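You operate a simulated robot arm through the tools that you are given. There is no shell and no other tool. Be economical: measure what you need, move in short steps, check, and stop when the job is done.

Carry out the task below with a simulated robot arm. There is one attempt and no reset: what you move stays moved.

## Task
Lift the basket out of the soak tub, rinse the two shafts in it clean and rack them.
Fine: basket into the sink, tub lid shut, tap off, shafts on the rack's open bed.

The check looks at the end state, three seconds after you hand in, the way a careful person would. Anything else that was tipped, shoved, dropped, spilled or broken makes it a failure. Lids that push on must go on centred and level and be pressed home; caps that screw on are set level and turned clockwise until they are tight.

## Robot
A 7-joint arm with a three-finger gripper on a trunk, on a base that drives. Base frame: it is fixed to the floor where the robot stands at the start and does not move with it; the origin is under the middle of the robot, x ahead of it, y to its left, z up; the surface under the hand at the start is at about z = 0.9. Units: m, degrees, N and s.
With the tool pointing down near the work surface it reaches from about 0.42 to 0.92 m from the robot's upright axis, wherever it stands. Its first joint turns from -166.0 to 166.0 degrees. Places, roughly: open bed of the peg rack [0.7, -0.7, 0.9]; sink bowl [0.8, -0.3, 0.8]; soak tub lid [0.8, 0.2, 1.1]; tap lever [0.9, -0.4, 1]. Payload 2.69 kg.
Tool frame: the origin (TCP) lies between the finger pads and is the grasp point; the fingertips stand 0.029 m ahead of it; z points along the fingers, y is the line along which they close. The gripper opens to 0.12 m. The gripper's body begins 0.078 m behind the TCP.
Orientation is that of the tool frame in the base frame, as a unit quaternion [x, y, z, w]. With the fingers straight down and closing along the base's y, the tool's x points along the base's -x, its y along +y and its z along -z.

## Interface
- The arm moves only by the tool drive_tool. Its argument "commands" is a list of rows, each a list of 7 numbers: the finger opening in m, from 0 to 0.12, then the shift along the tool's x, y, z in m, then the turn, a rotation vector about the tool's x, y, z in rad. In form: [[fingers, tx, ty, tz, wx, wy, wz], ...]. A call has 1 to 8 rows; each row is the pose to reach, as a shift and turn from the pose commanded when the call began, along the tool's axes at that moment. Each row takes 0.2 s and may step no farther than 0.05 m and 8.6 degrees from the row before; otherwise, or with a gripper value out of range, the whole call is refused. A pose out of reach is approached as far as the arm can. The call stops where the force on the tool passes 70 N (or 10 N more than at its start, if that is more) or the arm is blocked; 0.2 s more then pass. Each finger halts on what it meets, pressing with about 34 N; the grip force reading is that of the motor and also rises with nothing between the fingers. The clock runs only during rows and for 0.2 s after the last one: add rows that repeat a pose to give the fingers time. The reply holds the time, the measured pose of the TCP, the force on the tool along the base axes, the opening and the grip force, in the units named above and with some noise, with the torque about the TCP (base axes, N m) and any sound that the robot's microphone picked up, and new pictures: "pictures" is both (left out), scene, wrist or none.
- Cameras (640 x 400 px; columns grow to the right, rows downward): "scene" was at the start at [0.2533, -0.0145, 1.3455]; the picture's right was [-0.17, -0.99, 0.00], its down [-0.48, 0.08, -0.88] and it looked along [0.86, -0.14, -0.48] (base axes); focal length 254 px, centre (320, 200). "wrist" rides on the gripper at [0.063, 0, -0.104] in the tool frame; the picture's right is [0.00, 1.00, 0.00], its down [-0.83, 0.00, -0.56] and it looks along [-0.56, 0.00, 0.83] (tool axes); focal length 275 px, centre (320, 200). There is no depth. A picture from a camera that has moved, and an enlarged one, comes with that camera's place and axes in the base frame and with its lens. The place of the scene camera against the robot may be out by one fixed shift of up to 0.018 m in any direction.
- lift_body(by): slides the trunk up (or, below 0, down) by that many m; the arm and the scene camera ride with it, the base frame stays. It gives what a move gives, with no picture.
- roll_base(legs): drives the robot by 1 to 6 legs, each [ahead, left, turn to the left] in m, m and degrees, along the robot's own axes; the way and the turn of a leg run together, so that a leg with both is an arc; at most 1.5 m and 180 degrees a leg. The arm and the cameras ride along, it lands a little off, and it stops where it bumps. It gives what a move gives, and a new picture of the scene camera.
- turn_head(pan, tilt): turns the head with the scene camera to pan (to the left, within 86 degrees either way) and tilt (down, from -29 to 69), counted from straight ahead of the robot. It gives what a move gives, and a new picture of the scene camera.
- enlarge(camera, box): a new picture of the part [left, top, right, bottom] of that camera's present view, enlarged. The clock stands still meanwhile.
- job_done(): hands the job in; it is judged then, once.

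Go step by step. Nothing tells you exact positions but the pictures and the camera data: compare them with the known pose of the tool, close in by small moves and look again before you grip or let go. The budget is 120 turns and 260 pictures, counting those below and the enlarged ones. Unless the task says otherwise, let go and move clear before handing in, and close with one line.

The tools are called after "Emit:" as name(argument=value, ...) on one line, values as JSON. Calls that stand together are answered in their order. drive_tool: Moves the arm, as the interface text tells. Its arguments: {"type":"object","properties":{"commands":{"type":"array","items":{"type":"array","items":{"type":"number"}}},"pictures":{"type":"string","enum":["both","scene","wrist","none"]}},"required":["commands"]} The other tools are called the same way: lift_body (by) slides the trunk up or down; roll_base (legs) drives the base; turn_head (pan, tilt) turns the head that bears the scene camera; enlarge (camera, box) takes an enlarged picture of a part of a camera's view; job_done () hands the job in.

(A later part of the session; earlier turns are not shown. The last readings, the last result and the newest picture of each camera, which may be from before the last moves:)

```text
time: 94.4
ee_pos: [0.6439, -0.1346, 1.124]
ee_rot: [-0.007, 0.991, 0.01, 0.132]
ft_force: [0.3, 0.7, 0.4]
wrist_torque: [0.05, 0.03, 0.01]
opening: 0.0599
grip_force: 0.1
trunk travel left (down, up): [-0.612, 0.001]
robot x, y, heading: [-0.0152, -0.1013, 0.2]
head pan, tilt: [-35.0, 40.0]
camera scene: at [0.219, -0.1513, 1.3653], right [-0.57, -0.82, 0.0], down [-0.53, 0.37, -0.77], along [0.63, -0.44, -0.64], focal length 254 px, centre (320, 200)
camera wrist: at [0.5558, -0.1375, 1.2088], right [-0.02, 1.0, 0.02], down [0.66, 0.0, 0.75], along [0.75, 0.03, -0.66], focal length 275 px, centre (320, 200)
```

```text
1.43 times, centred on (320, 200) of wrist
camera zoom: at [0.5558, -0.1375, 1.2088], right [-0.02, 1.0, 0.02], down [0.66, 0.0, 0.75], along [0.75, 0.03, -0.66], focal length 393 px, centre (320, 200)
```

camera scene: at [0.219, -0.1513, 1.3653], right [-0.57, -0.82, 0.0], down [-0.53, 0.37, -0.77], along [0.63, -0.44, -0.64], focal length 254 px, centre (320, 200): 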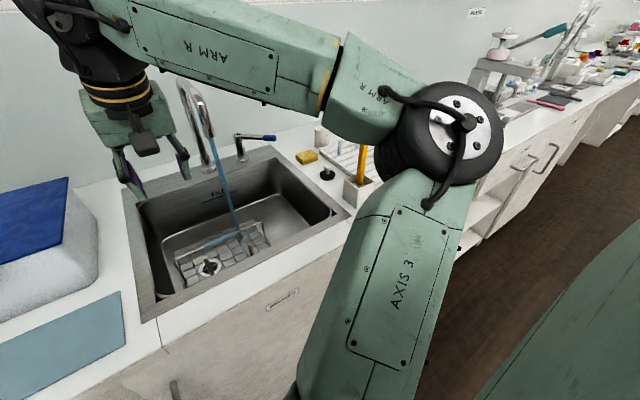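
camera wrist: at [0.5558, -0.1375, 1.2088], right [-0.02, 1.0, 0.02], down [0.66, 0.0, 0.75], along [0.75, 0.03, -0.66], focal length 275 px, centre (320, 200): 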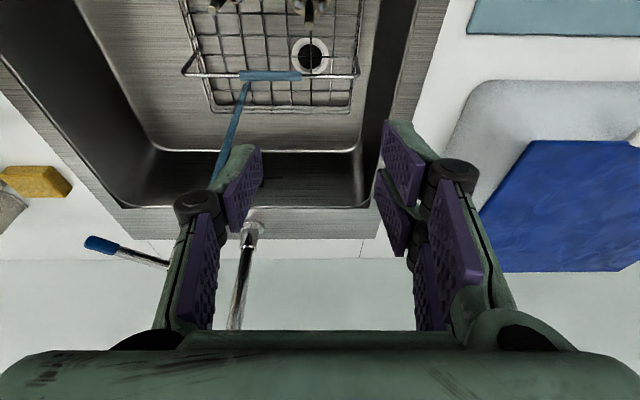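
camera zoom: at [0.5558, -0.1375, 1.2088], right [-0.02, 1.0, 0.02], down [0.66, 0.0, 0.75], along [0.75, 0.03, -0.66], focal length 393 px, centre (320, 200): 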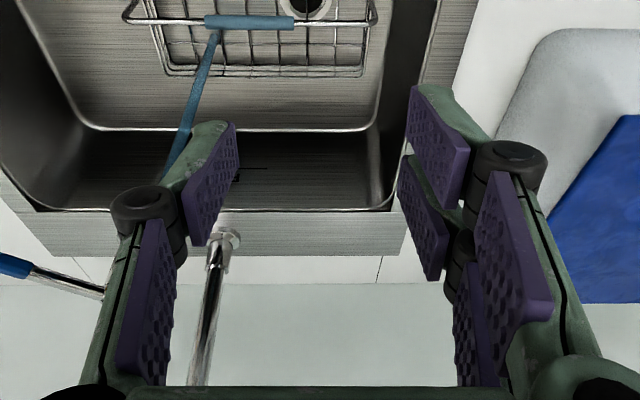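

Emit:
drive_tool(commands=[[0.06, 0.015, 0, 0.03, 0, 0, 0], [0.06, 0.03, -0.001, 0.06, 0, 0, 0], [0.06, 0.045, -0.002, 0.085, 0, 0, 0]], pictures="wrist")

Emit:
enlarge(camera="wrist", box=[160, 0, 440, 180])

```text
time: 95.2
ee_pos: [0.6257, -0.136, 1.0325]
ee_rot: [-0.006, 0.991, 0.012, 0.134]
ft_force: [-0.4, -0.1, -0.3]
wrist_torque: [0.02, 0.01, 0.03]
opening: 0.0599
grip_force: 0.1
trunk travel left (down, up): [-0.612, 0.001]
robot x, y, heading: [-0.015, -0.1042, 0.3]
head pan, tilt: [-35.0, 40.0]
camera wrist: at [0.5366, -0.1387, 1.1166], right [-0.02, 1.0, 0.02], down [0.65, 0.0, 0.76], along [0.76, 0.03, -0.65], focal length 275 px, centre (320, 200)
```

wrist: 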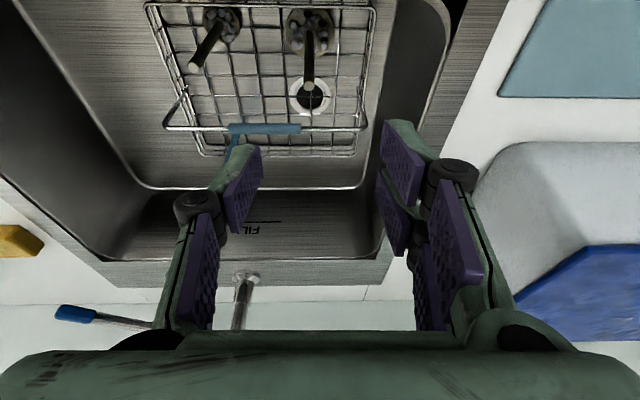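

```text
2.22 times, centred on (300, 90) of wrist
camera zoom: at [0.5366, -0.1387, 1.1166], right [-0.02, 1.0, 0.02], down [0.65, 0.0, 0.76], along [0.76, 0.03, -0.65], focal length 612 px, centre (364, 444)
```

zoom: 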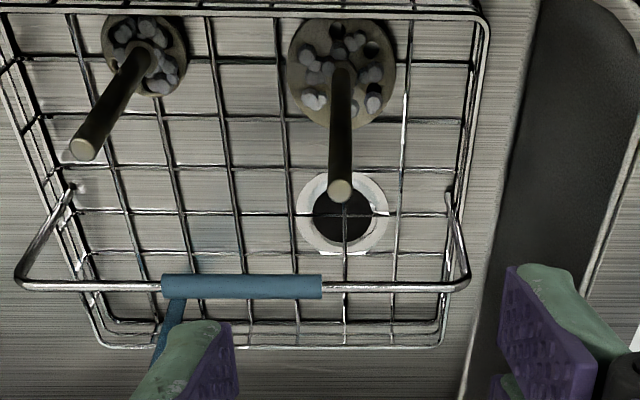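

Shaft 1's top is near (0.623, -0.140, 0.947), its disc loaded with residue; shaft 2 is near (0.627, -0.225, 0.92). I descend on shaft 1 with the fingers to either side of it.

Emit:
drive_tool(commands=[[0.05, 0.008, -0.002, 0.03, 0, 0, 0], [0.05, 0.016, -0.004, 0.06, 0, 0, 0]], pictures="wrist")

```text
time: 95.8
ee_pos: [0.6225, -0.1383, 0.9674]
ee_rot: [-0.007, 0.991, 0.012, 0.134]
ft_force: [0.3, 0.3, 0.4]
wrist_torque: [-0.02, 0.02, 0.02]
opening: 0.0502
grip_force: 0.0
trunk travel left (down, up): [-0.612, 0.001]
robot x, y, heading: [-0.0159, -0.1046, 0.3]
head pan, tilt: [-35.0, 40.0]
camera wrist: at [0.5339, -0.1408, 1.0521], right [-0.02, 1.0, 0.02], down [0.65, 0.0, 0.76], along [0.76, 0.03, -0.65], focal length 275 px, centre (320, 200)
```

wrist: 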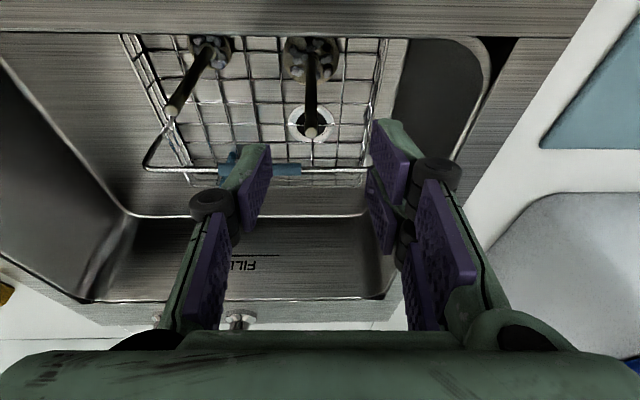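

Emit:
drive_tool(commands=[[0.05, 0.0, -0.003, 0.02, 0, 0, 0], [0.05, 0.0, -0.005, 0.035, 0, 0, 0]], pictures="wrist")

```text
time: 96.4
ee_pos: [0.6324, -0.1409, 0.9344]
ee_rot: [-0.008, 0.991, 0.012, 0.133]
ft_force: [-0.1, 0.4, 0.3]
wrist_torque: [-0.02, 0.02, 0.0]
opening: 0.0499
grip_force: 0.0
trunk travel left (down, up): [-0.612, 0.001]
robot x, y, heading: [-0.0107, -0.1044, 0.2]
head pan, tilt: [-35.0, 40.0]
camera wrist: at [0.5444, -0.1444, 1.0182], right [-0.02, 1.0, 0.02], down [0.65, 0.0, 0.76], along [0.76, 0.03, -0.65], focal length 275 px, centre (320, 200)
```

wrist: 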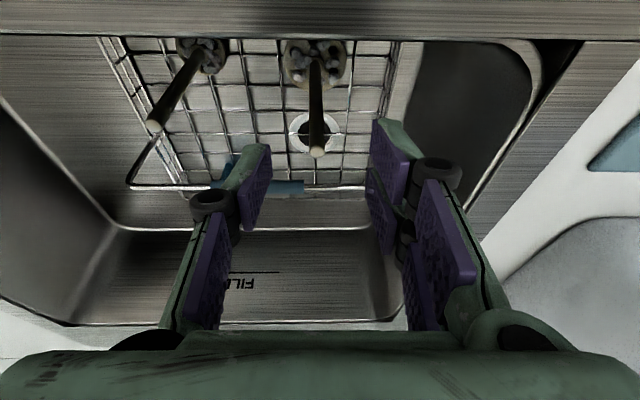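

Emit:
drive_tool(commands=[[0.05, -0.004, -0.001, 0.02, 0, 0, 0], [0.05, -0.008, -0.002, 0.032, 0, 0, 0]], pictures="wrist")

```text
time: 97.0
ee_pos: [0.6493, -0.1407, 0.9064]
ee_rot: [-0.008, 0.991, 0.013, 0.134]
ft_force: [0.1, -0.3, 0.0]
wrist_torque: [0.01, -0.02, 0.01]
opening: 0.0498
grip_force: 0.0
trunk travel left (down, up): [-0.612, 0.001]
robot x, y, heading: [-0.0156, -0.1023, 0.2]
head pan, tilt: [-35.0, 40.0]
camera wrist: at [0.5596, -0.1445, 0.9906], right [-0.02, 1.0, 0.02], down [0.65, 0.0, 0.76], along [0.76, 0.03, -0.65], focal length 275 px, centre (320, 200)
```

wrist: 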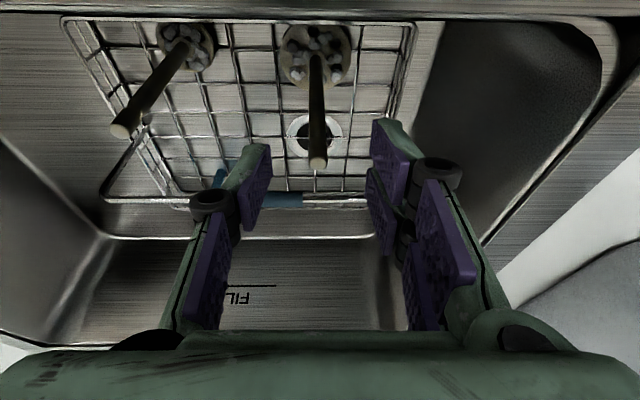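

Emit:
drive_tool(commands=[[0.05, 0.001, -0.001, 0.02, 0, 0, 0], [0.05, 0.002, -0.001, 0.041, 0, 0, 0]], pictures="wrist")

```text
time: 97.6
ee_pos: [0.6573, -0.1431, 0.8655]
ee_rot: [-0.007, 0.991, 0.012, 0.135]
ft_force: [0.0, 0.1, 0.1]
wrist_torque: [0.02, -0.02, -0.01]
opening: 0.0499
grip_force: 0.0
trunk travel left (down, up): [-0.612, 0.001]
robot x, y, heading: [-0.0181, -0.1041, 0.1]
head pan, tilt: [-35.0, 40.0]
camera wrist: at [0.568, -0.1457, 0.9496], right [-0.02, 1.0, 0.02], down [0.65, 0.0, 0.76], along [0.76, 0.03, -0.65], focal length 275 px, centre (320, 200)
```

wrist: 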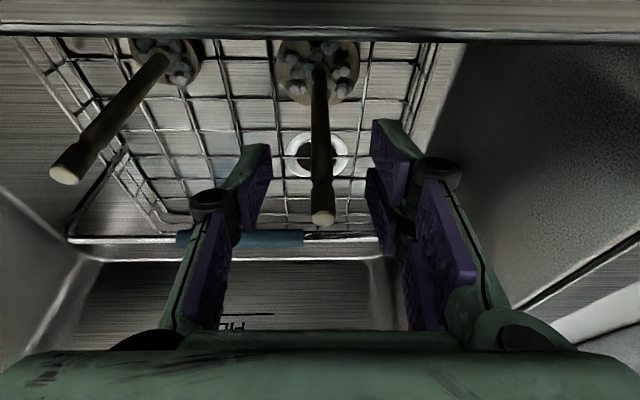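

Emit:
drive_tool(commands=[[0.02, 0, 0, 0, 0, 0, 0], [0.0, 0, 0, 0, 0, 0, 0], [0.0, 0, 0, 0, 0, 0, 0], [0.0, 0, 0, 0, 0, 0, 0], [0.0, 0, 0, 0, 0, 0, 0]], pictures="wrist")

```text
time: 98.8
ee_pos: [0.6563, -0.1437, 0.8652]
ee_rot: [-0.007, 0.991, 0.012, 0.134]
ft_force: [2.1, -1.1, -0.6]
wrist_torque: [0.14, -0.12, 0.0]
opening: 0.0085
grip_force: 34.2
trunk travel left (down, up): [-0.612, 0.001]
robot x, y, heading: [-0.0124, -0.103, 0.4]
head pan, tilt: [-35.0, 40.0]
camera wrist: at [0.568, -0.1457, 0.9498], right [-0.02, 1.0, 0.02], down [0.65, 0.0, 0.76], along [0.76, 0.03, -0.65], focal length 275 px, centre (320, 200)
```

wrist: 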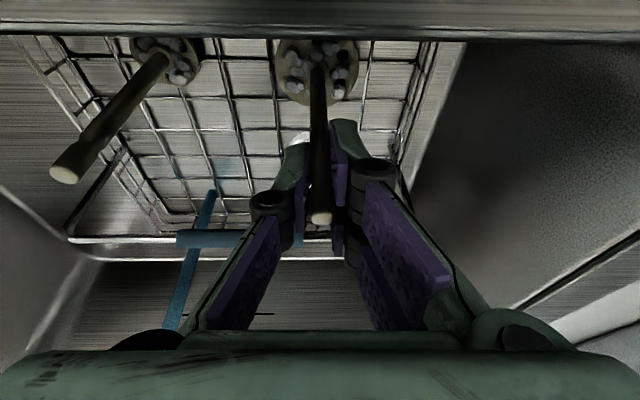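

Emit:
drive_tool(commands=[[0.0, -0.005, 0, -0.019, 0, 0, 0], [0.0, -0.011, 0, -0.039, 0, 0, 0], [0.0, -0.017, 0, -0.063, 0, 0, 0], [0.0, -0.024, 0, -0.087, 0, 0, 0], [0.0, -0.032, 0, -0.116, 0, 0, 0], [0.0, -0.04, 0, -0.145, 0, 0, 0]])

```text
time: 100.2
ee_pos: [0.6557, -0.1454, 1.0191]
ee_rot: [-0.008, 0.991, 0.012, 0.133]
ft_force: [-1.1, 0.2, -1.8]
wrist_torque: [0.02, -0.07, 0.02]
opening: 0.0081
grip_force: 33.8
trunk travel left (down, up): [-0.612, 0.001]
robot x, y, heading: [-0.0151, -0.1005, 0.1]
head pan, tilt: [-35.0, 40.0]
camera scene: at [0.2185, -0.1512, 1.3654], right [-0.57, -0.82, 0.0], down [-0.53, 0.37, -0.77], along [0.63, -0.44, -0.64], focal length 254 px, centre (320, 200)
camera wrist: at [0.5675, -0.1485, 1.1018], right [-0.02, 1.0, 0.02], down [0.65, 0.0, 0.76], along [0.76, 0.03, -0.65], focal length 275 px, centre (320, 200)
```

scene: 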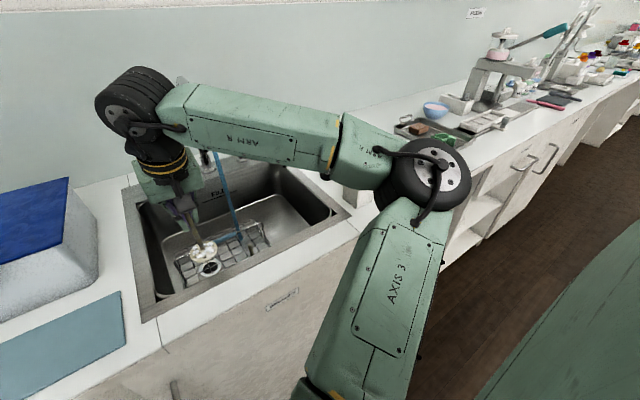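
wrist: 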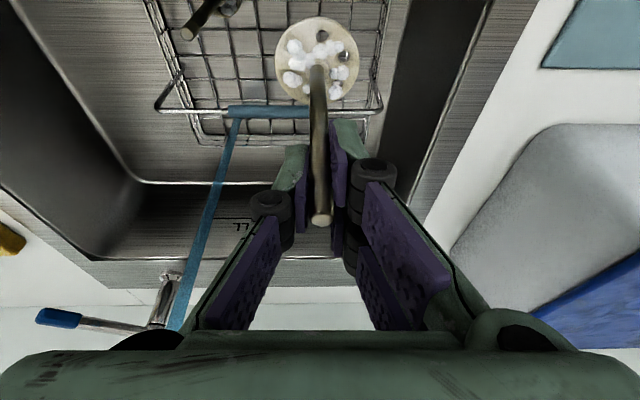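

Shaft 1 is out, with residue on its disc. I pitch the hand forward to bring the disc under the stream at about (0.79, -0.25), low inside the bowl.

Emit:
drive_tool(commands=[[0.0, -0.008, -0.015, 0.01, 0, -0.1, 0], [0.0, -0.016, -0.03, 0.022, 0, -0.2, 0], [0.0, -0.024, -0.047, 0.036, 0, -0.3, 0], [0.0, -0.032, -0.064, 0.05, 0, -0.4, 0], [0.0, -0.04, -0.083, 0.068, 0, -0.5, 0], [0.0, -0.048, -0.1, 0.085, 0, -0.6, 0]])

Emit:
enlarge(camera="scene", box=[110, 90, 370, 300])

```text
time: 101.6
ee_pos: [0.7306, -0.243, 0.944]
ee_rot: [-0.004, 0.906, 0.014, 0.422]
ft_force: [0.7, -0.3, -1.1]
wrist_torque: [-0.01, 0.02, 0.0]
opening: 0.0083
grip_force: 34.0
trunk travel left (down, up): [-0.612, 0.001]
robot x, y, heading: [-0.0148, -0.1012, 0.4]
head pan, tilt: [-35.0, 40.0]
camera scene: at [0.2186, -0.1514, 1.3654], right [-0.57, -0.82, 0.0], down [-0.53, 0.37, -0.77], along [0.63, -0.44, -0.64], focal length 254 px, centre (320, 200)
camera wrist: at [0.6099, -0.246, 0.9619], right [-0.02, 1.0, 0.02], down [0.11, -0.02, 0.99], along [0.99, 0.02, -0.11], focal length 275 px, centre (320, 200)
```

scene: 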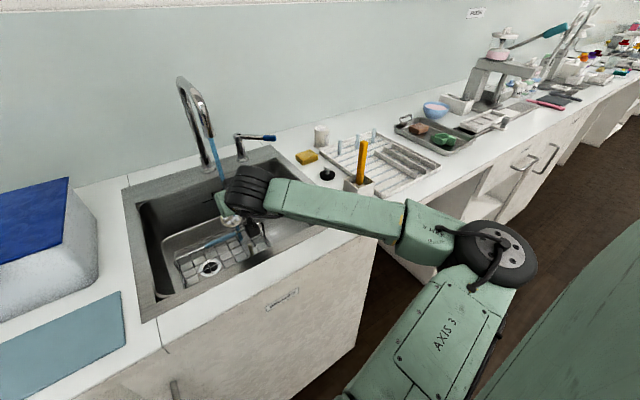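
wrist: 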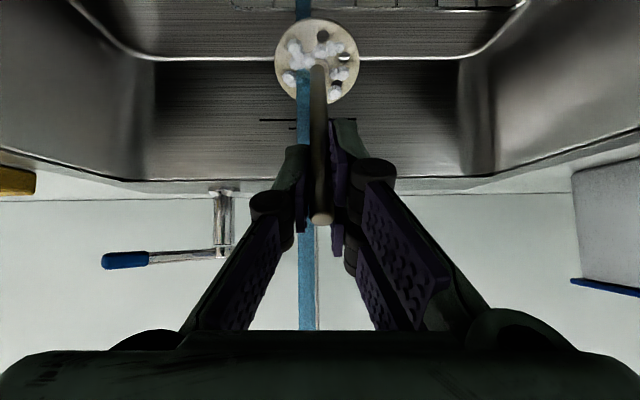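

```text
1.90 times, centred on (240, 195) of scene
camera zoom: at [0.2186, -0.1514, 1.3654], right [-0.57, -0.82, 0.0], down [-0.53, 0.37, -0.77], along [0.63, -0.44, -0.64], focal length 484 px, centre (472, 210)
```

zoom: 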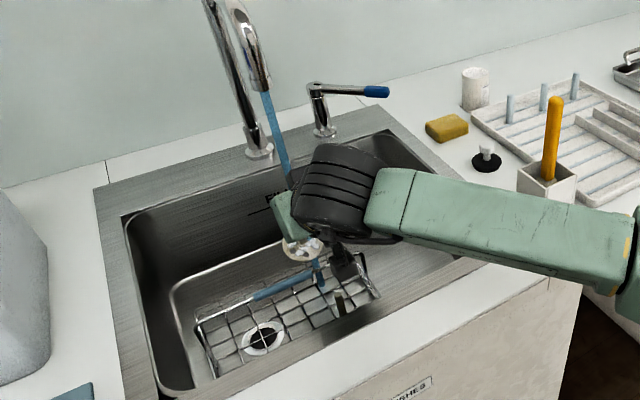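

The stream is striking the disc. I sweep it slowly through the stream to wash all of the face.

Emit:
drive_tool(commands=[[0.0, 0, -0.006, 0, 0, 0, 0], [0.0, 0, -0.012, 0, 0, 0, 0], [0.0, 0, -0.012, 0.006, 0, 0, 0], [0.0, 0, -0.02, 0.006, 0, 0, 0], [0.0, 0, -0.026, 0.0, 0, 0, 0], [0.0, 0, -0.018, -0.008, 0, 0, 0], [0.0, 0, -0.01, -0.008, 0, 0, 0], [0.0, 0, -0.01, 0, 0, 0, 0]], pictures="wrist")

Emit:
enlarge(camera="wrist", box=[240, 0, 400, 100])

```text
time: 103.4
ee_pos: [0.7294, -0.2533, 0.9452]
ee_rot: [-0.003, 0.907, 0.014, 0.422]
ft_force: [-0.1, 0.0, -0.1]
wrist_torque: [0.0, 0.03, 0.01]
opening: 0.0082
grip_force: 34.3
trunk travel left (down, up): [-0.612, 0.001]
robot x, y, heading: [-0.0102, -0.1014, 0.4]
head pan, tilt: [-35.0, 40.0]
camera wrist: at [0.6092, -0.2561, 0.9634], right [-0.02, 1.0, 0.02], down [0.11, -0.02, 0.99], along [0.99, 0.02, -0.11], focal length 275 px, centre (320, 200)
```

wrist: 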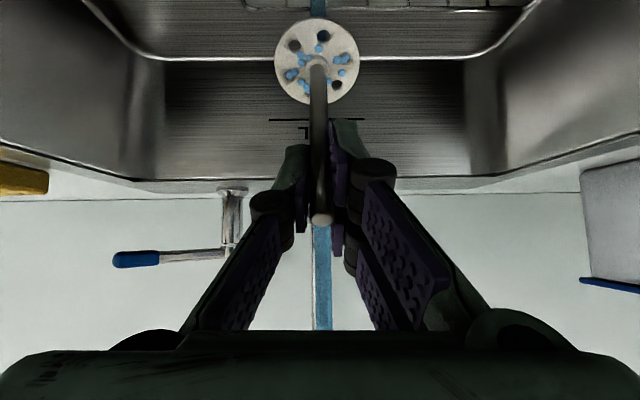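

```text
4.00 times, centred on (320, 50) of wrist
camera zoom: at [0.6092, -0.2561, 0.9634], right [-0.02, 1.0, 0.02], down [0.11, -0.02, 0.99], along [0.99, 0.02, -0.11], focal length 1101 px, centre (320, 800)
```

zoom: 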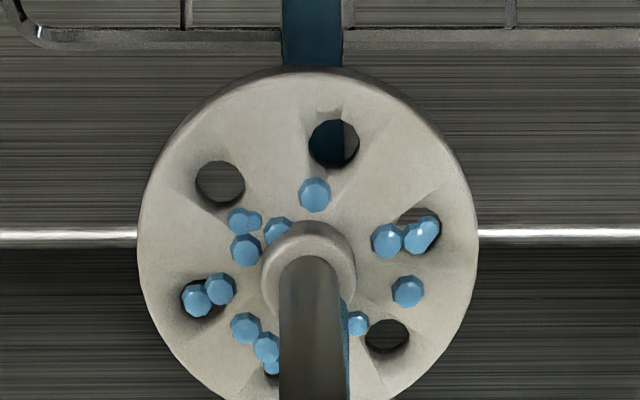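

Emit:
drive_tool(commands=[[0.0, 0, 0.01, 0, 0, 0, 0], [0.0, 0, 0.01, 0.012, 0, 0, 0], [0.0, 0, -0.004, 0.012, 0, 0, 0], [0.0, 0, -0.016, 0.012, 0, 0, 0], [0.0, 0, -0.016, -0.004, 0, 0, 0], [0.0, 0, -0.004, -0.012, 0, 0, 0], [0.0, 0, 0.004, -0.004, 0, 0, 0], [0.0, 0, 0.0, 0, 0, 0, 0]], pictures="wrist")

Emit:
enlarge(camera="wrist", box=[220, 0, 420, 240])

```text
time: 105.2
ee_pos: [0.7293, -0.253, 0.9436]
ee_rot: [-0.003, 0.907, 0.014, 0.42]
ft_force: [-0.6, 0.6, -1.2]
wrist_torque: [-0.03, 0.01, -0.01]
opening: 0.008
grip_force: 33.9
trunk travel left (down, up): [-0.612, 0.001]
robot x, y, heading: [-0.0124, -0.1053, 0.3]
head pan, tilt: [-35.0, 40.0]
camera wrist: at [0.6087, -0.2558, 0.9629], right [-0.02, 1.0, 0.02], down [0.11, -0.02, 0.99], along [0.99, 0.02, -0.11], focal length 275 px, centre (320, 200)
```

wrist: 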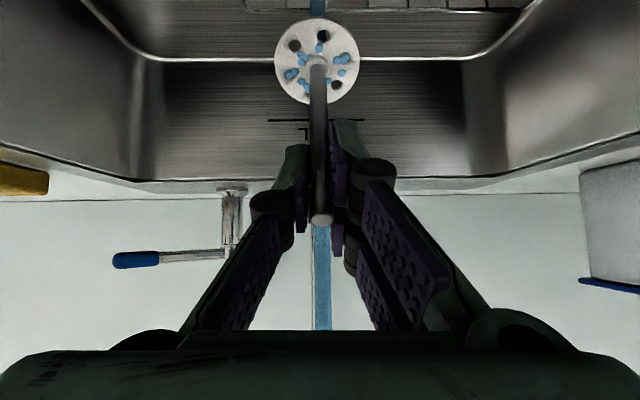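

```text
1.67 times, centred on (320, 120) of wrist
camera zoom: at [0.6087, -0.2558, 0.9629], right [-0.02, 1.0, 0.02], down [0.11, -0.02, 0.99], along [0.99, 0.02, -0.11], focal length 459 px, centre (320, 333)
```

zoom: 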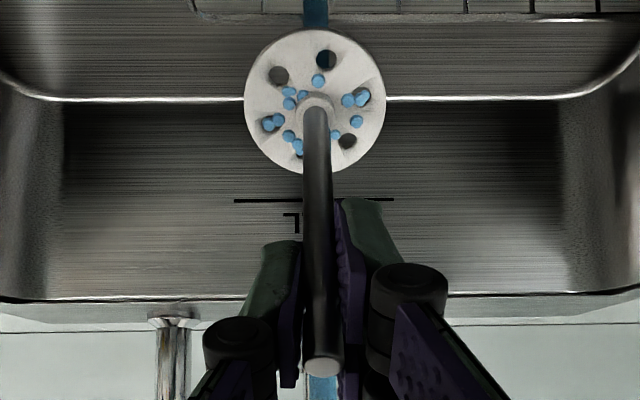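

Emit:
drive_tool(commands=[[0.0, 0, 0.008, 0, 0, 0, 0], [0.0, 0, 0.014, 0.01, 0, 0, 0], [0.0, 0, 0.004, 0.016, 0, 0, 0], [0.0, 0, -0.01, 0.016, 0, 0, 0], [0.0, 0, -0.014, 0.004, 0, 0, 0], [0.0, 0, -0.006, -0.014, 0, 0, 0], [0.0, 0, 0.006, -0.014, 0, 0, 0], [0.0, 0, 0.0, 0, 0, 0, 0]], pictures="none")

Emit:
drive_tool(commands=[[0.0, 0, 0.0, 0, 0, 0, 0], [0.0, 0, 0.0, 0, 0, 0, 0], [0.0, 0, 0.0, 0.03, 0, 0, 0], [0.0, 0, 0.0, 0.05, 0, 0, 0], [0.0, 0, 0.0, 0.03, 0, 0, 0], [0.0, 0, 0.0, 0.0, 0, 0, 0], [0.0, 0, 0.04, -0.02, 0, 0, 0], [0.0, 0, 0.08, -0.02, 0, 0, 0]], pictures="wrist")

Emit:
enlarge(camera="wrist", box=[220, 0, 420, 240])

```text
time: 107.0
ee_pos: [0.7294, -0.2531, 0.9473]
ee_rot: [-0.004, 0.907, 0.014, 0.421]
ft_force: [0.3, 0.3, -0.4]
wrist_torque: [0.04, 0.04, 0.03]
opening: 0.0085
grip_force: 33.9
trunk travel left (down, up): [-0.612, 0.001]
robot x, y, heading: [-0.0158, -0.1063, -0.1]
head pan, tilt: [-35.0, 40.0]
```

```text
time: 108.8
ee_pos: [0.7113, -0.1712, 0.9583]
ee_rot: [-0.003, 0.908, 0.013, 0.42]
ft_force: [0.0, -0.1, -1.1]
wrist_torque: [0.01, 0.04, 0.02]
opening: 0.0081
grip_force: 33.9
trunk travel left (down, up): [-0.612, 0.001]
robot x, y, heading: [-0.0141, -0.1061, -0.1]
head pan, tilt: [-35.0, 40.0]
camera wrist: at [0.5902, -0.1731, 0.9785], right [-0.02, 1.0, 0.02], down [0.11, -0.02, 0.99], along [0.99, 0.02, -0.11], focal length 275 px, centre (320, 200)
```

wrist: 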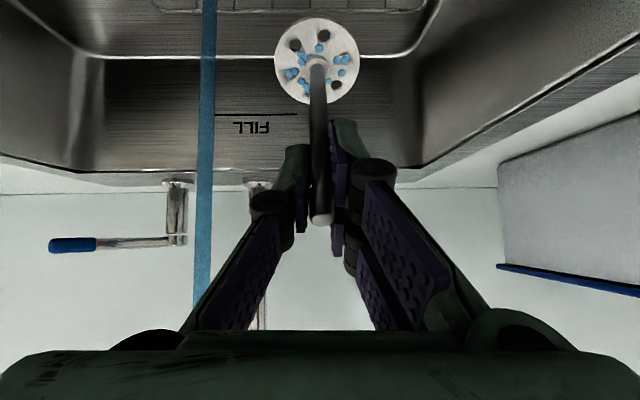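

```text
1.67 times, centred on (320, 120) of wrist
camera zoom: at [0.5902, -0.1731, 0.9785], right [-0.02, 1.0, 0.02], down [0.11, -0.02, 0.99], along [0.99, 0.02, -0.11], focal length 459 px, centre (320, 333)
```

zoom: 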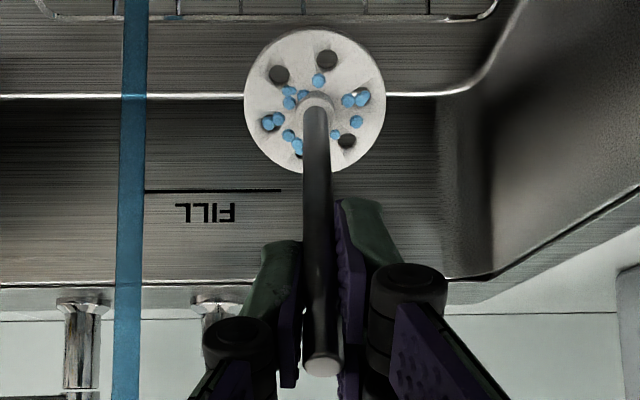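

Emit:
drive_tool(commands=[[0.0, 0, -0.04, 0.01, 0, 0, 0], [0.0, 0, -0.08, 0.02, 0, 0, 0], [0.0, 0, -0.08, 0.02, 0, 0, 0], [0.0, 0, -0.088, 0.028, 0, 0, 0], [0.0, 0, -0.072, 0.028, 0, 0, 0], [0.0, 0, -0.08, 0.012, 0, 0, 0], [0.0, 0, -0.04, 0.01, 0, 0, 0], [0.0, 0, 0, 0, 0, 0, 0]], pictures="none")

Emit:
drive_tool(commands=[[0.0, 0, 0, -0.01, 0, 0, 0], [0.0, 0, 0, 0.0, 0, 0, 0], [0.0, 0, 0, -0.01, 0, 0, 0], [0.0, 0, 0, 0.0, 0, 0, 0], [0.0, 0, 0, 0, 0, 0, 0], [0.0, 0, 0, 0, 0, 0, 0], [0.0, 0, 0, 0, 0, 0, 0], [0.0, 0, 0, 0, 0, 0, 0]], pictures="wrist")

Emit:
enlarge(camera="wrist", box=[240, 0, 400, 120])

```text
time: 110.6
ee_pos: [0.7122, -0.1712, 0.9597]
ee_rot: [-0.003, 0.907, 0.014, 0.42]
ft_force: [1.0, 0.3, -0.6]
wrist_torque: [0.05, 0.01, -0.02]
opening: 0.0082
grip_force: 33.5
trunk travel left (down, up): [-0.612, 0.001]
robot x, y, heading: [-0.0134, -0.1035, 0.5]
head pan, tilt: [-35.0, 40.0]
```

```text
time: 112.4
ee_pos: [0.711, -0.1719, 0.9599]
ee_rot: [-0.003, 0.907, 0.013, 0.42]
ft_force: [0.1, -0.1, -0.9]
wrist_torque: [-0.02, 0.03, 0.04]
opening: 0.008
grip_force: 34.0
trunk travel left (down, up): [-0.612, 0.001]
robot x, y, heading: [-0.0149, -0.1016, 0.2]
head pan, tilt: [-35.0, 40.0]
camera wrist: at [0.5908, -0.1749, 0.9787], right [-0.02, 1.0, 0.02], down [0.11, -0.02, 0.99], along [0.99, 0.02, -0.11], focal length 275 px, centre (320, 200)
```

wrist: 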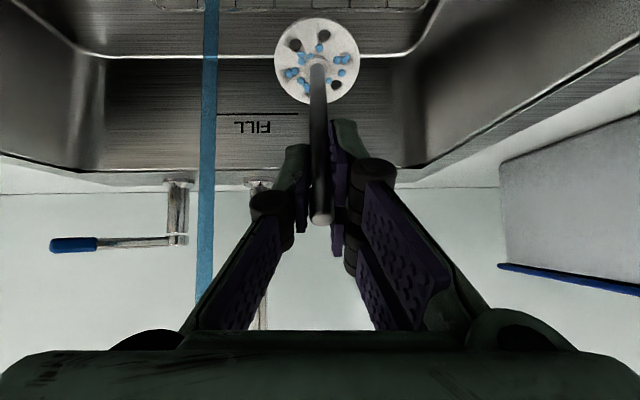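

```text
3.33 times, centred on (320, 60) of wrist
camera zoom: at [0.5908, -0.1749, 0.9787], right [-0.02, 1.0, 0.02], down [0.11, -0.02, 0.99], along [0.99, 0.02, -0.11], focal length 918 px, centre (320, 667)
```

zoom: 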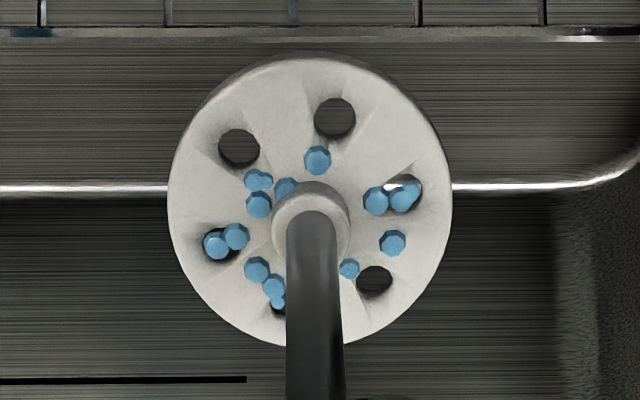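

The shaft and disc are clean now, just wet. I take it up and back, upright, ready to travel to the rack clear of the brush.

Emit:
drive_tool(commands=[[0.0, -0.034, 0, -0.029, 0, 0, 0], [0.0, -0.052, 0, -0.07, 0, 0.09, 0], [0.0, -0.052, 0, -0.116, 0, 0.18, 0], [0.0, -0.0524, 0, -0.1625, 0, 0.27, 0], [0.0, -0.0526, 0, -0.2086, 0, 0.36, 0], [0.0, -0.045, 0, -0.248, 0, 0.45, 0], [0.0, -0.03, 0, -0.274, 0, 0.52, 0]])

```text
time: 114.0
ee_pos: [0.5205, -0.1822, 1.1614]
ee_rot: [-0.006, 0.985, 0.012, 0.172]
ft_force: [0.7, 0.3, -0.6]
wrist_torque: [0.01, -0.01, 0.02]
opening: 0.0082
grip_force: 34.6
trunk travel left (down, up): [-0.612, 0.001]
robot x, y, heading: [-0.014, -0.1031, 0.2]
head pan, tilt: [-35.0, 40.0]
camera scene: at [0.2186, -0.1513, 1.3654], right [-0.57, -0.82, 0.0], down [-0.53, 0.37, -0.77], along [0.63, -0.44, -0.64], focal length 254 px, centre (320, 200)
camera wrist: at [0.4252, -0.1863, 1.2378], right [-0.02, 1.0, 0.02], down [0.59, 0.0, 0.81], along [0.81, 0.03, -0.59], focal length 275 px, centre (320, 200)
```

scene: 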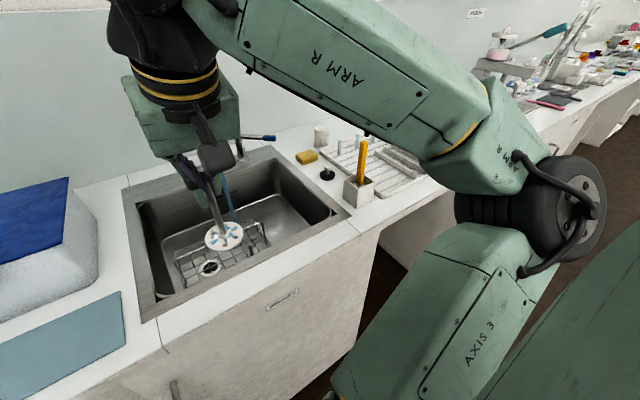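
wrist: 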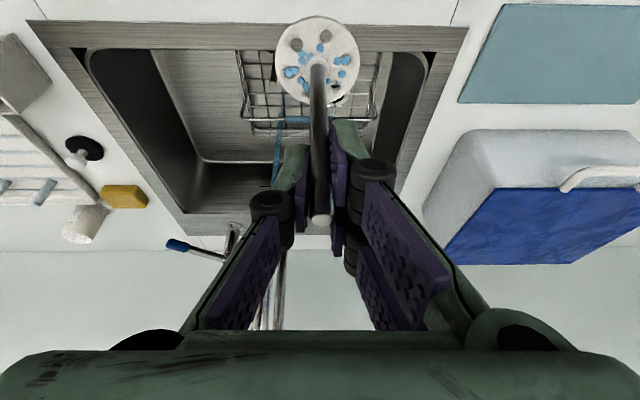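

Emit:
roll_base(legs=[[-0.06, 0, 0], [0, -0.5, 0]])

Emit:
turn_head(pan=0, tilt=45)

Emit:
enlarge(camera="scene", box=[160, 100, 560, 350])

```text
time: 118.9
ee_pos: [0.4624, -0.6856, 1.1606]
ee_rot: [-0.006, 0.985, 0.012, 0.173]
ft_force: [-0.5, -0.1, -1.0]
wrist_torque: [0.02, 0.0, -0.01]
opening: 0.008
grip_force: 34.0
trunk travel left (down, up): [-0.612, 0.001]
robot x, y, heading: [-0.0778, -0.6051, 0.2]
head pan, tilt: [-35.0, 40.0]
camera scene: at [0.1602, -0.6535, 1.3654], right [-0.57, -0.82, 0.0], down [-0.53, 0.37, -0.77], along [0.63, -0.44, -0.64], focal length 254 px, centre (320, 200)
```

scene: 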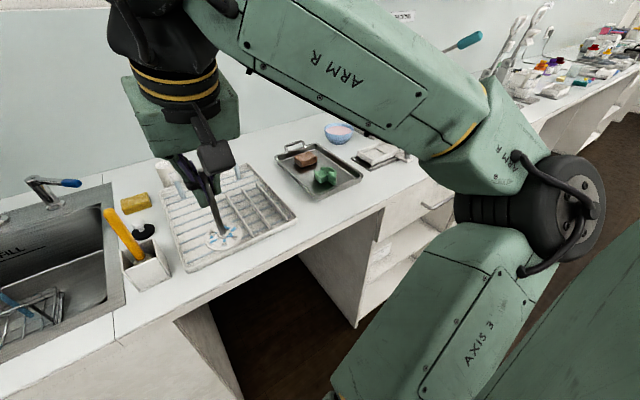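

```text
time: 120.0
ee_pos: [0.4629, -0.6862, 1.1606]
ee_rot: [-0.005, 0.985, 0.011, 0.173]
ft_force: [-0.6, 0.4, -0.2]
wrist_torque: [-0.02, 0.0, -0.03]
opening: 0.0079
grip_force: 34.8
trunk travel left (down, up): [-0.612, 0.001]
robot x, y, heading: [-0.0727, -0.6064, -0.0]
head pan, tilt: [0.0, 45.0]
camera scene: at [0.1719, -0.6047, 1.3581], right [0.0, -1.0, 0.0], down [-0.71, 0.0, -0.71], along [0.71, 0.0, -0.71], focal length 254 px, centre (320, 200)
```

scene: 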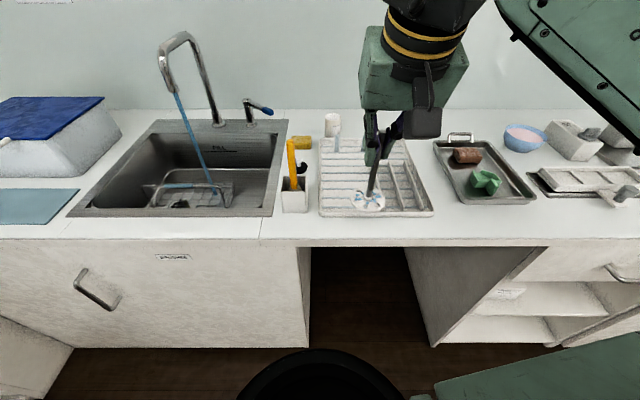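

```text
1.60 times, centred on (360, 225) of scene
camera zoom: at [0.1719, -0.6047, 1.3581], right [0.0, -1.0, 0.0], down [-0.71, 0.0, -0.71], along [0.71, 0.0, -0.71], focal length 406 px, centre (256, 160)
```

zoom: 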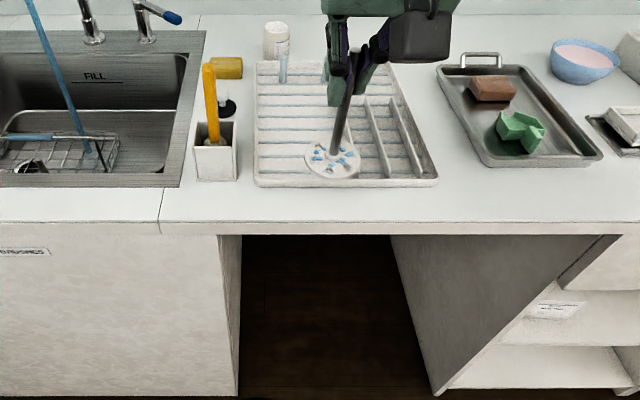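

The rack's open bed is clear: about x 0.58–0.82, y -0.62 to -0.79. The shaft hangs vertical, so I'll stand it on its broad disc there. First the base goes closer.

Emit:
roll_base(legs=[[0.11, 0, 0]])

Emit:
drive_tool(commands=[[0.0, -0.02, -0.015, 0.012, 0, 0, 0], [0.0, -0.042, -0.03, 0.025, 0, 0, 0], [0.0, -0.065, -0.045, 0.037, 0, 0, 0], [0.0, -0.09, -0.058, 0.05, 0, 0, 0], [0.0, -0.105, -0.06, 0.075, 0, 0, 0], [0.0, -0.1, -0.06, 0.1, 0, 0, 0]])

```text
time: 121.2
ee_pos: [0.5735, -0.684, 1.1603]
ee_rot: [-0.007, 0.985, 0.013, 0.173]
ft_force: [0.7, -0.2, -0.8]
wrist_torque: [-0.01, 0.0, 0.0]
opening: 0.008
grip_force: 34.8
trunk travel left (down, up): [-0.612, 0.001]
robot x, y, heading: [0.0384, -0.6065, 0.3]
head pan, tilt: [0.0, 45.0]
camera scene: at [0.2832, -0.6036, 1.3579], right [0.0, -1.0, 0.0], down [-0.71, 0.0, -0.71], along [0.71, 0.0, -0.71], focal length 254 px, centre (320, 200)
```

scene: 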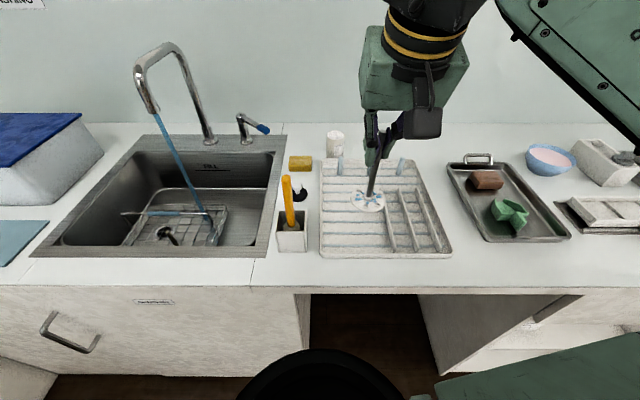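

```text
time: 122.5
ee_pos: [0.7024, -0.7403, 1.0958]
ee_rot: [-0.006, 0.985, 0.012, 0.174]
ft_force: [-0.2, 0.0, -1.5]
wrist_torque: [0.0, 0.0, -0.01]
opening: 0.0081
grip_force: 33.6
trunk travel left (down, up): [-0.612, 0.001]
robot x, y, heading: [0.0358, -0.6078, 0.4]
head pan, tilt: [0.0, 45.0]
camera scene: at [0.2824, -0.6037, 1.3581], right [0.0, -1.0, 0.0], down [-0.71, 0.0, -0.71], along [0.71, 0.0, -0.71], focal length 254 px, centre (320, 200)
camera wrist: at [0.6078, -0.743, 1.1735], right [-0.02, 1.0, 0.02], down [0.59, 0.0, 0.81], along [0.81, 0.03, -0.59], focal length 275 px, centre (320, 200)
```

scene: 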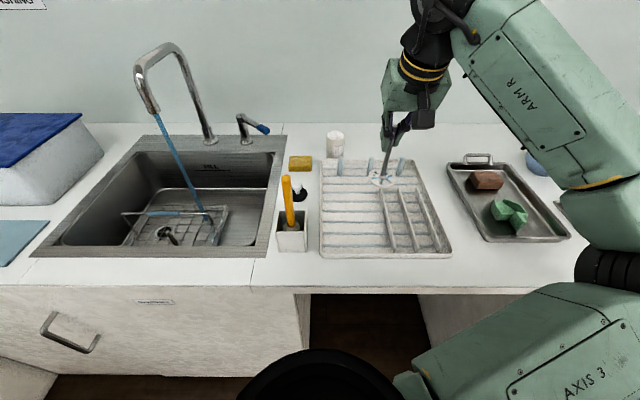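
wrist: 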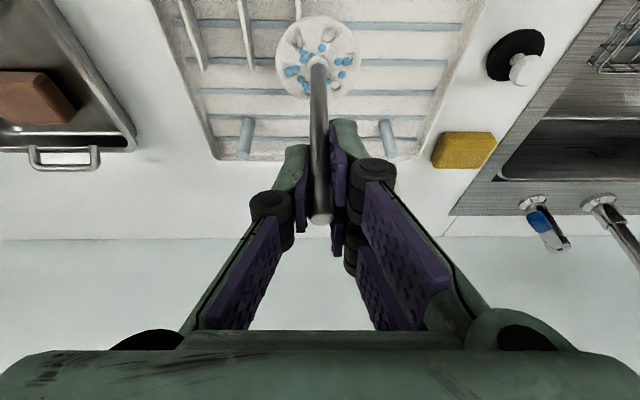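

A third divider limits the open bed to about y -0.61…-0.745. I'll set shaft 1 at (0.75, -0.68) and later shaft 2 in front of it.

Emit:
drive_tool(commands=[[0.0, -0.022, 0.03, 0.008, 0, 0, 0], [0.0, -0.045, 0.06, 0.0165, 0, 0, 0], [0.0, -0.037, 0.06, 0.038, 0, 0, 0], [0.0, -0.028, 0.06, 0.062, 0, 0, 0]])

Emit:
enlarge(camera="scene", box=[280, 100, 480, 270])

```text
time: 123.5
ee_pos: [0.7483, -0.6765, 1.0507]
ee_rot: [-0.007, 0.985, 0.012, 0.174]
ft_force: [0.0, -0.4, -0.7]
wrist_torque: [0.01, -0.02, 0.01]
opening: 0.0078
grip_force: 34.0
trunk travel left (down, up): [-0.612, 0.001]
robot x, y, heading: [0.036, -0.6051, 0.2]
head pan, tilt: [0.0, 45.0]
camera scene: at [0.2824, -0.6036, 1.3581], right [0.0, -1.0, 0.0], down [-0.71, 0.0, -0.71], along [0.71, 0.0, -0.71], focal length 254 px, centre (320, 200)
camera wrist: at [0.6535, -0.6799, 1.1275], right [-0.02, 1.0, 0.02], down [0.59, 0.0, 0.81], along [0.81, 0.03, -0.59], focal length 275 px, centre (320, 200)
```

scene: 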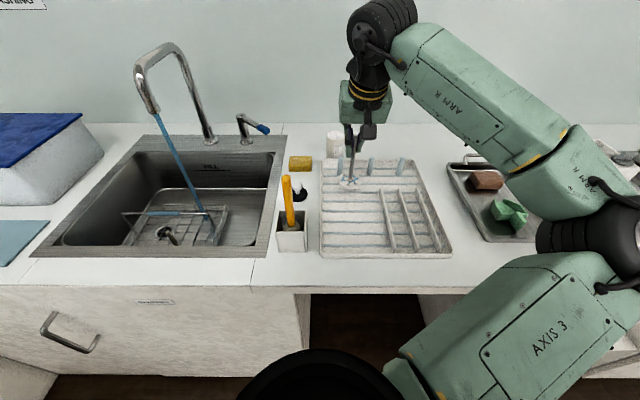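
wrist: 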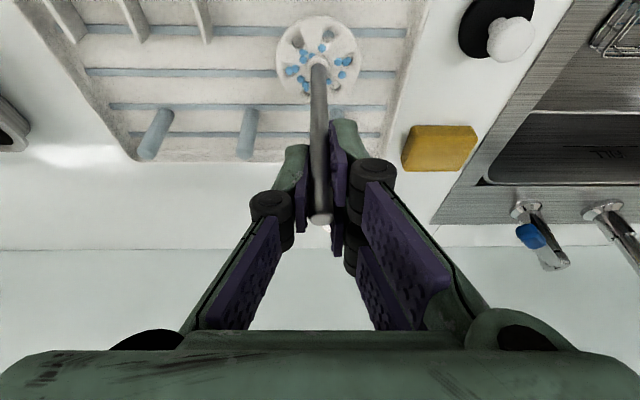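

```text
2.35 times, centred on (380, 185) of scene
camera zoom: at [0.2824, -0.6036, 1.3581], right [0.0, -1.0, 0.0], down [-0.71, 0.0, -0.71], along [0.71, 0.0, -0.71], focal length 598 px, centre (179, 235)
```

zoom: 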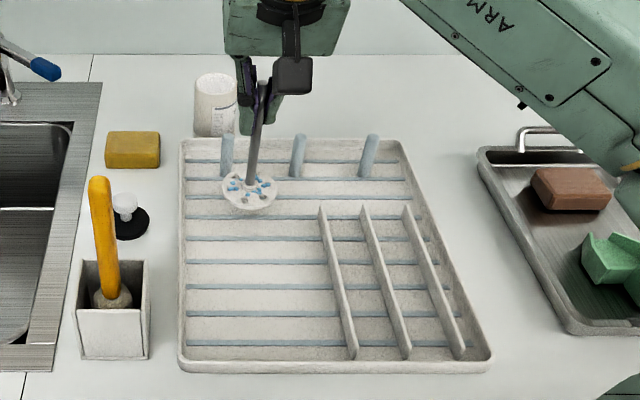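

Emit:
drive_tool(commands=[[0.0, 0.016, -0.003, 0.008, 0, 0, 0], [0.0, 0.026, -0.005, 0.018, 0, 0, 0], [0.0, 0.029, -0.005, 0.024, 0, 0, 0]], pictures="none")

Emit:
drive_tool(commands=[[0.0, 0.002, 0, 0.006, 0, 0, 0]], pictures="scene")

Emit:
enlarge(camera="scene", box=[300, 110, 440, 230])

```text
time: 124.3
ee_pos: [0.7303, -0.6834, 1.0191]
ee_rot: [-0.007, 0.985, 0.012, 0.173]
ft_force: [-0.1, 0.1, -0.7]
wrist_torque: [-0.03, 0.01, 0.01]
opening: 0.0082
grip_force: 34.5
trunk travel left (down, up): [-0.612, 0.001]
robot x, y, heading: [0.0399, -0.6, 0.2]
head pan, tilt: [0.0, 45.0]
```

```text
time: 124.8
ee_pos: [0.7297, -0.6832, 1.0186]
ee_rot: [-0.006, 0.984, 0.012, 0.179]
ft_force: [3.8, -0.6, 29.9]
wrist_torque: [-0.01, 0.33, 0.02]
opening: 0.0084
grip_force: 34.2
trunk travel left (down, up): [-0.612, 0.001]
robot x, y, heading: [0.0374, -0.6029, 0.1]
head pan, tilt: [0.0, 45.0]
camera scene: at [0.2799, -0.6032, 1.3594], right [0.0, -1.0, 0.0], down [-0.71, 0.0, -0.71], along [0.71, 0.0, -0.71], focal length 254 px, centre (320, 200)
```

scene: 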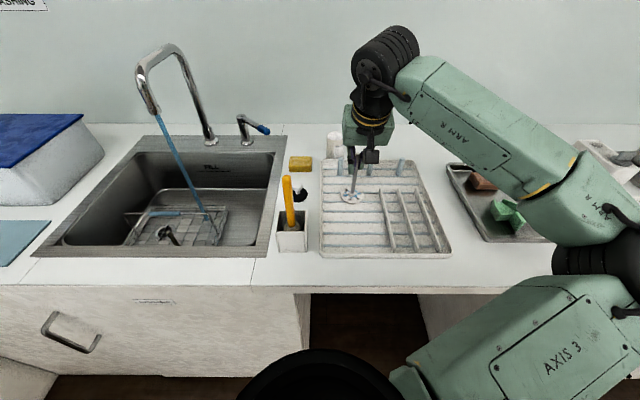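

```text
3.33 times, centred on (370, 170) of scene
camera zoom: at [0.2799, -0.6032, 1.3594], right [0.0, -1.0, 0.0], down [-0.71, 0.0, -0.71], along [0.71, 0.0, -0.71], focal length 847 px, centre (153, 300)
```

zoom: 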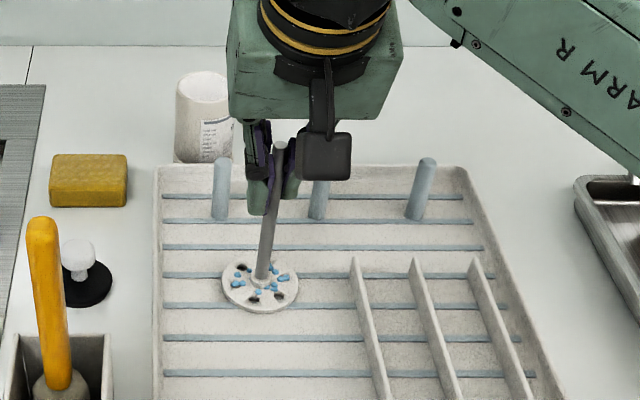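

Disc flat on the bed, 30 N contact. I ease off, open, check, then withdraw.

Emit:
drive_tool(commands=[[0.0, -0.001, 0, -0.004, 0, 0, 0], [0.02, -0.001, 0, -0.004, 0, 0, 0], [0.05, -0.001, 0, -0.004, 0, 0, 0], [0.05, -0.001, 0, -0.004, 0, 0, 0]], pictures="wrist")

Emit:
enlarge(camera="scene", box=[300, 110, 440, 230])

```text
time: 125.8
ee_pos: [0.7295, -0.6817, 1.0173]
ee_rot: [-0.007, 0.985, 0.012, 0.172]
ft_force: [-0.3, 1.2, 0.4]
wrist_torque: [0.01, -0.01, -0.01]
opening: 0.0503
grip_force: 0.1
trunk travel left (down, up): [-0.612, 0.001]
robot x, y, heading: [0.0379, -0.6035, 0.2]
head pan, tilt: [0.0, 45.0]
camera wrist: at [0.6344, -0.6858, 1.0941], right [-0.02, 1.0, 0.02], down [0.59, 0.0, 0.81], along [0.81, 0.03, -0.59], focal length 275 px, centre (320, 200)
```

wrist: 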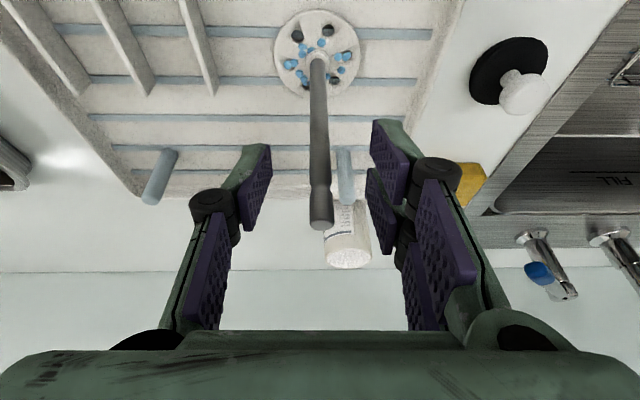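

```text
3.33 times, centred on (370, 170) of scene
camera zoom: at [0.2821, -0.6035, 1.3581], right [0.0, -1.0, 0.0], down [-0.71, 0.0, -0.71], along [0.71, 0.0, -0.71], focal length 847 px, centre (153, 300)
```

zoom: 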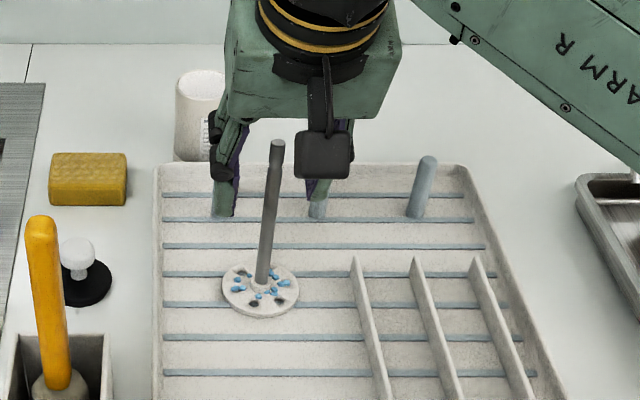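

Emit:
drive_tool(commands=[[0.05, 0, 0, -0.03, 0, 0, 0], [0.05, 0, 0, -0.07, 0, 0, 0], [0.05, 0.01, 0, -0.11, 0, 0, 0], [0.05, 0.04, 0, -0.14, 0, 0, 0], [0.05, 0.08, 0, -0.16, 0, 0, 0], [0.05, 0.12, 0, -0.18, 0, 0, 0]], pictures="none")

Emit:
roll_base(legs=[[-0.05, 0, 0], [0, 0.42, 0]])

```text
time: 127.2
ee_pos: [0.5526, -0.6899, 1.1444]
ee_rot: [-0.008, 0.985, 0.012, 0.174]
ft_force: [0.3, 0.8, -0.2]
wrist_torque: [-0.02, -0.03, 0.01]
opening: 0.05
grip_force: 0.0
trunk travel left (down, up): [-0.612, 0.001]
robot x, y, heading: [0.0377, -0.6064, 0.4]
head pan, tilt: [0.0, 45.0]
```

```text
time: 131.6
ee_pos: [0.5016, -0.2567, 1.1433]
ee_rot: [-0.005, 0.985, 0.012, 0.174]
ft_force: [-0.2, 0.2, 0.0]
wrist_torque: [0.02, 0.01, -0.04]
opening: 0.0499
grip_force: 0.0
trunk travel left (down, up): [-0.612, 0.001]
robot x, y, heading: [-0.0175, -0.1672, 0.1]
head pan, tilt: [0.0, 45.0]
camera scene: at [0.2307, -0.1687, 1.3581], right [0.0, -1.0, 0.0], down [-0.71, 0.0, -0.71], along [0.71, 0.0, -0.71], focal length 254 px, centre (320, 200)
```

scene: 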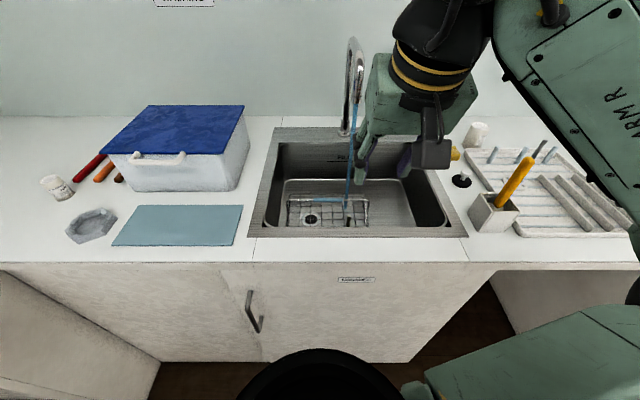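

Emit:
drive_tool(commands=[[0.05, -0.02, 0.007, 0.035, 0, 0.02, 0], [0.05, -0.04, 0.015, 0.07, 0, 0.04, 0], [0.05, -0.06, 0.022, 0.105, 0, 0.06, 0], [0.05, -0.075, 0.03, 0.1445, 0, 0.08, 0]], pictures="wrist")

```text
time: 132.6
ee_pos: [0.622, -0.2245, 1.0329]
ee_rot: [-0.006, 0.991, 0.012, 0.134]
ft_force: [0.0, 0.1, -0.6]
wrist_torque: [0.02, 0.01, -0.03]
opening: 0.0501
grip_force: 0.0
trunk travel left (down, up): [-0.612, 0.001]
robot x, y, heading: [-0.0172, -0.1697, 0.0]
head pan, tilt: [0.0, 45.0]
camera wrist: at [0.5334, -0.2272, 1.1165], right [-0.02, 1.0, 0.02], down [0.65, 0.0, 0.76], along [0.76, 0.03, -0.65], focal length 275 px, centre (320, 200)
```

wrist: 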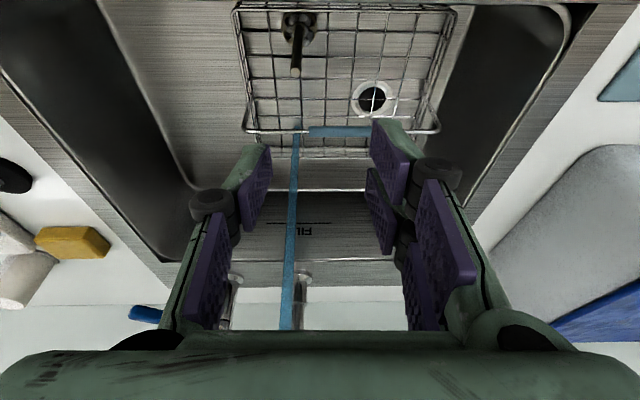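

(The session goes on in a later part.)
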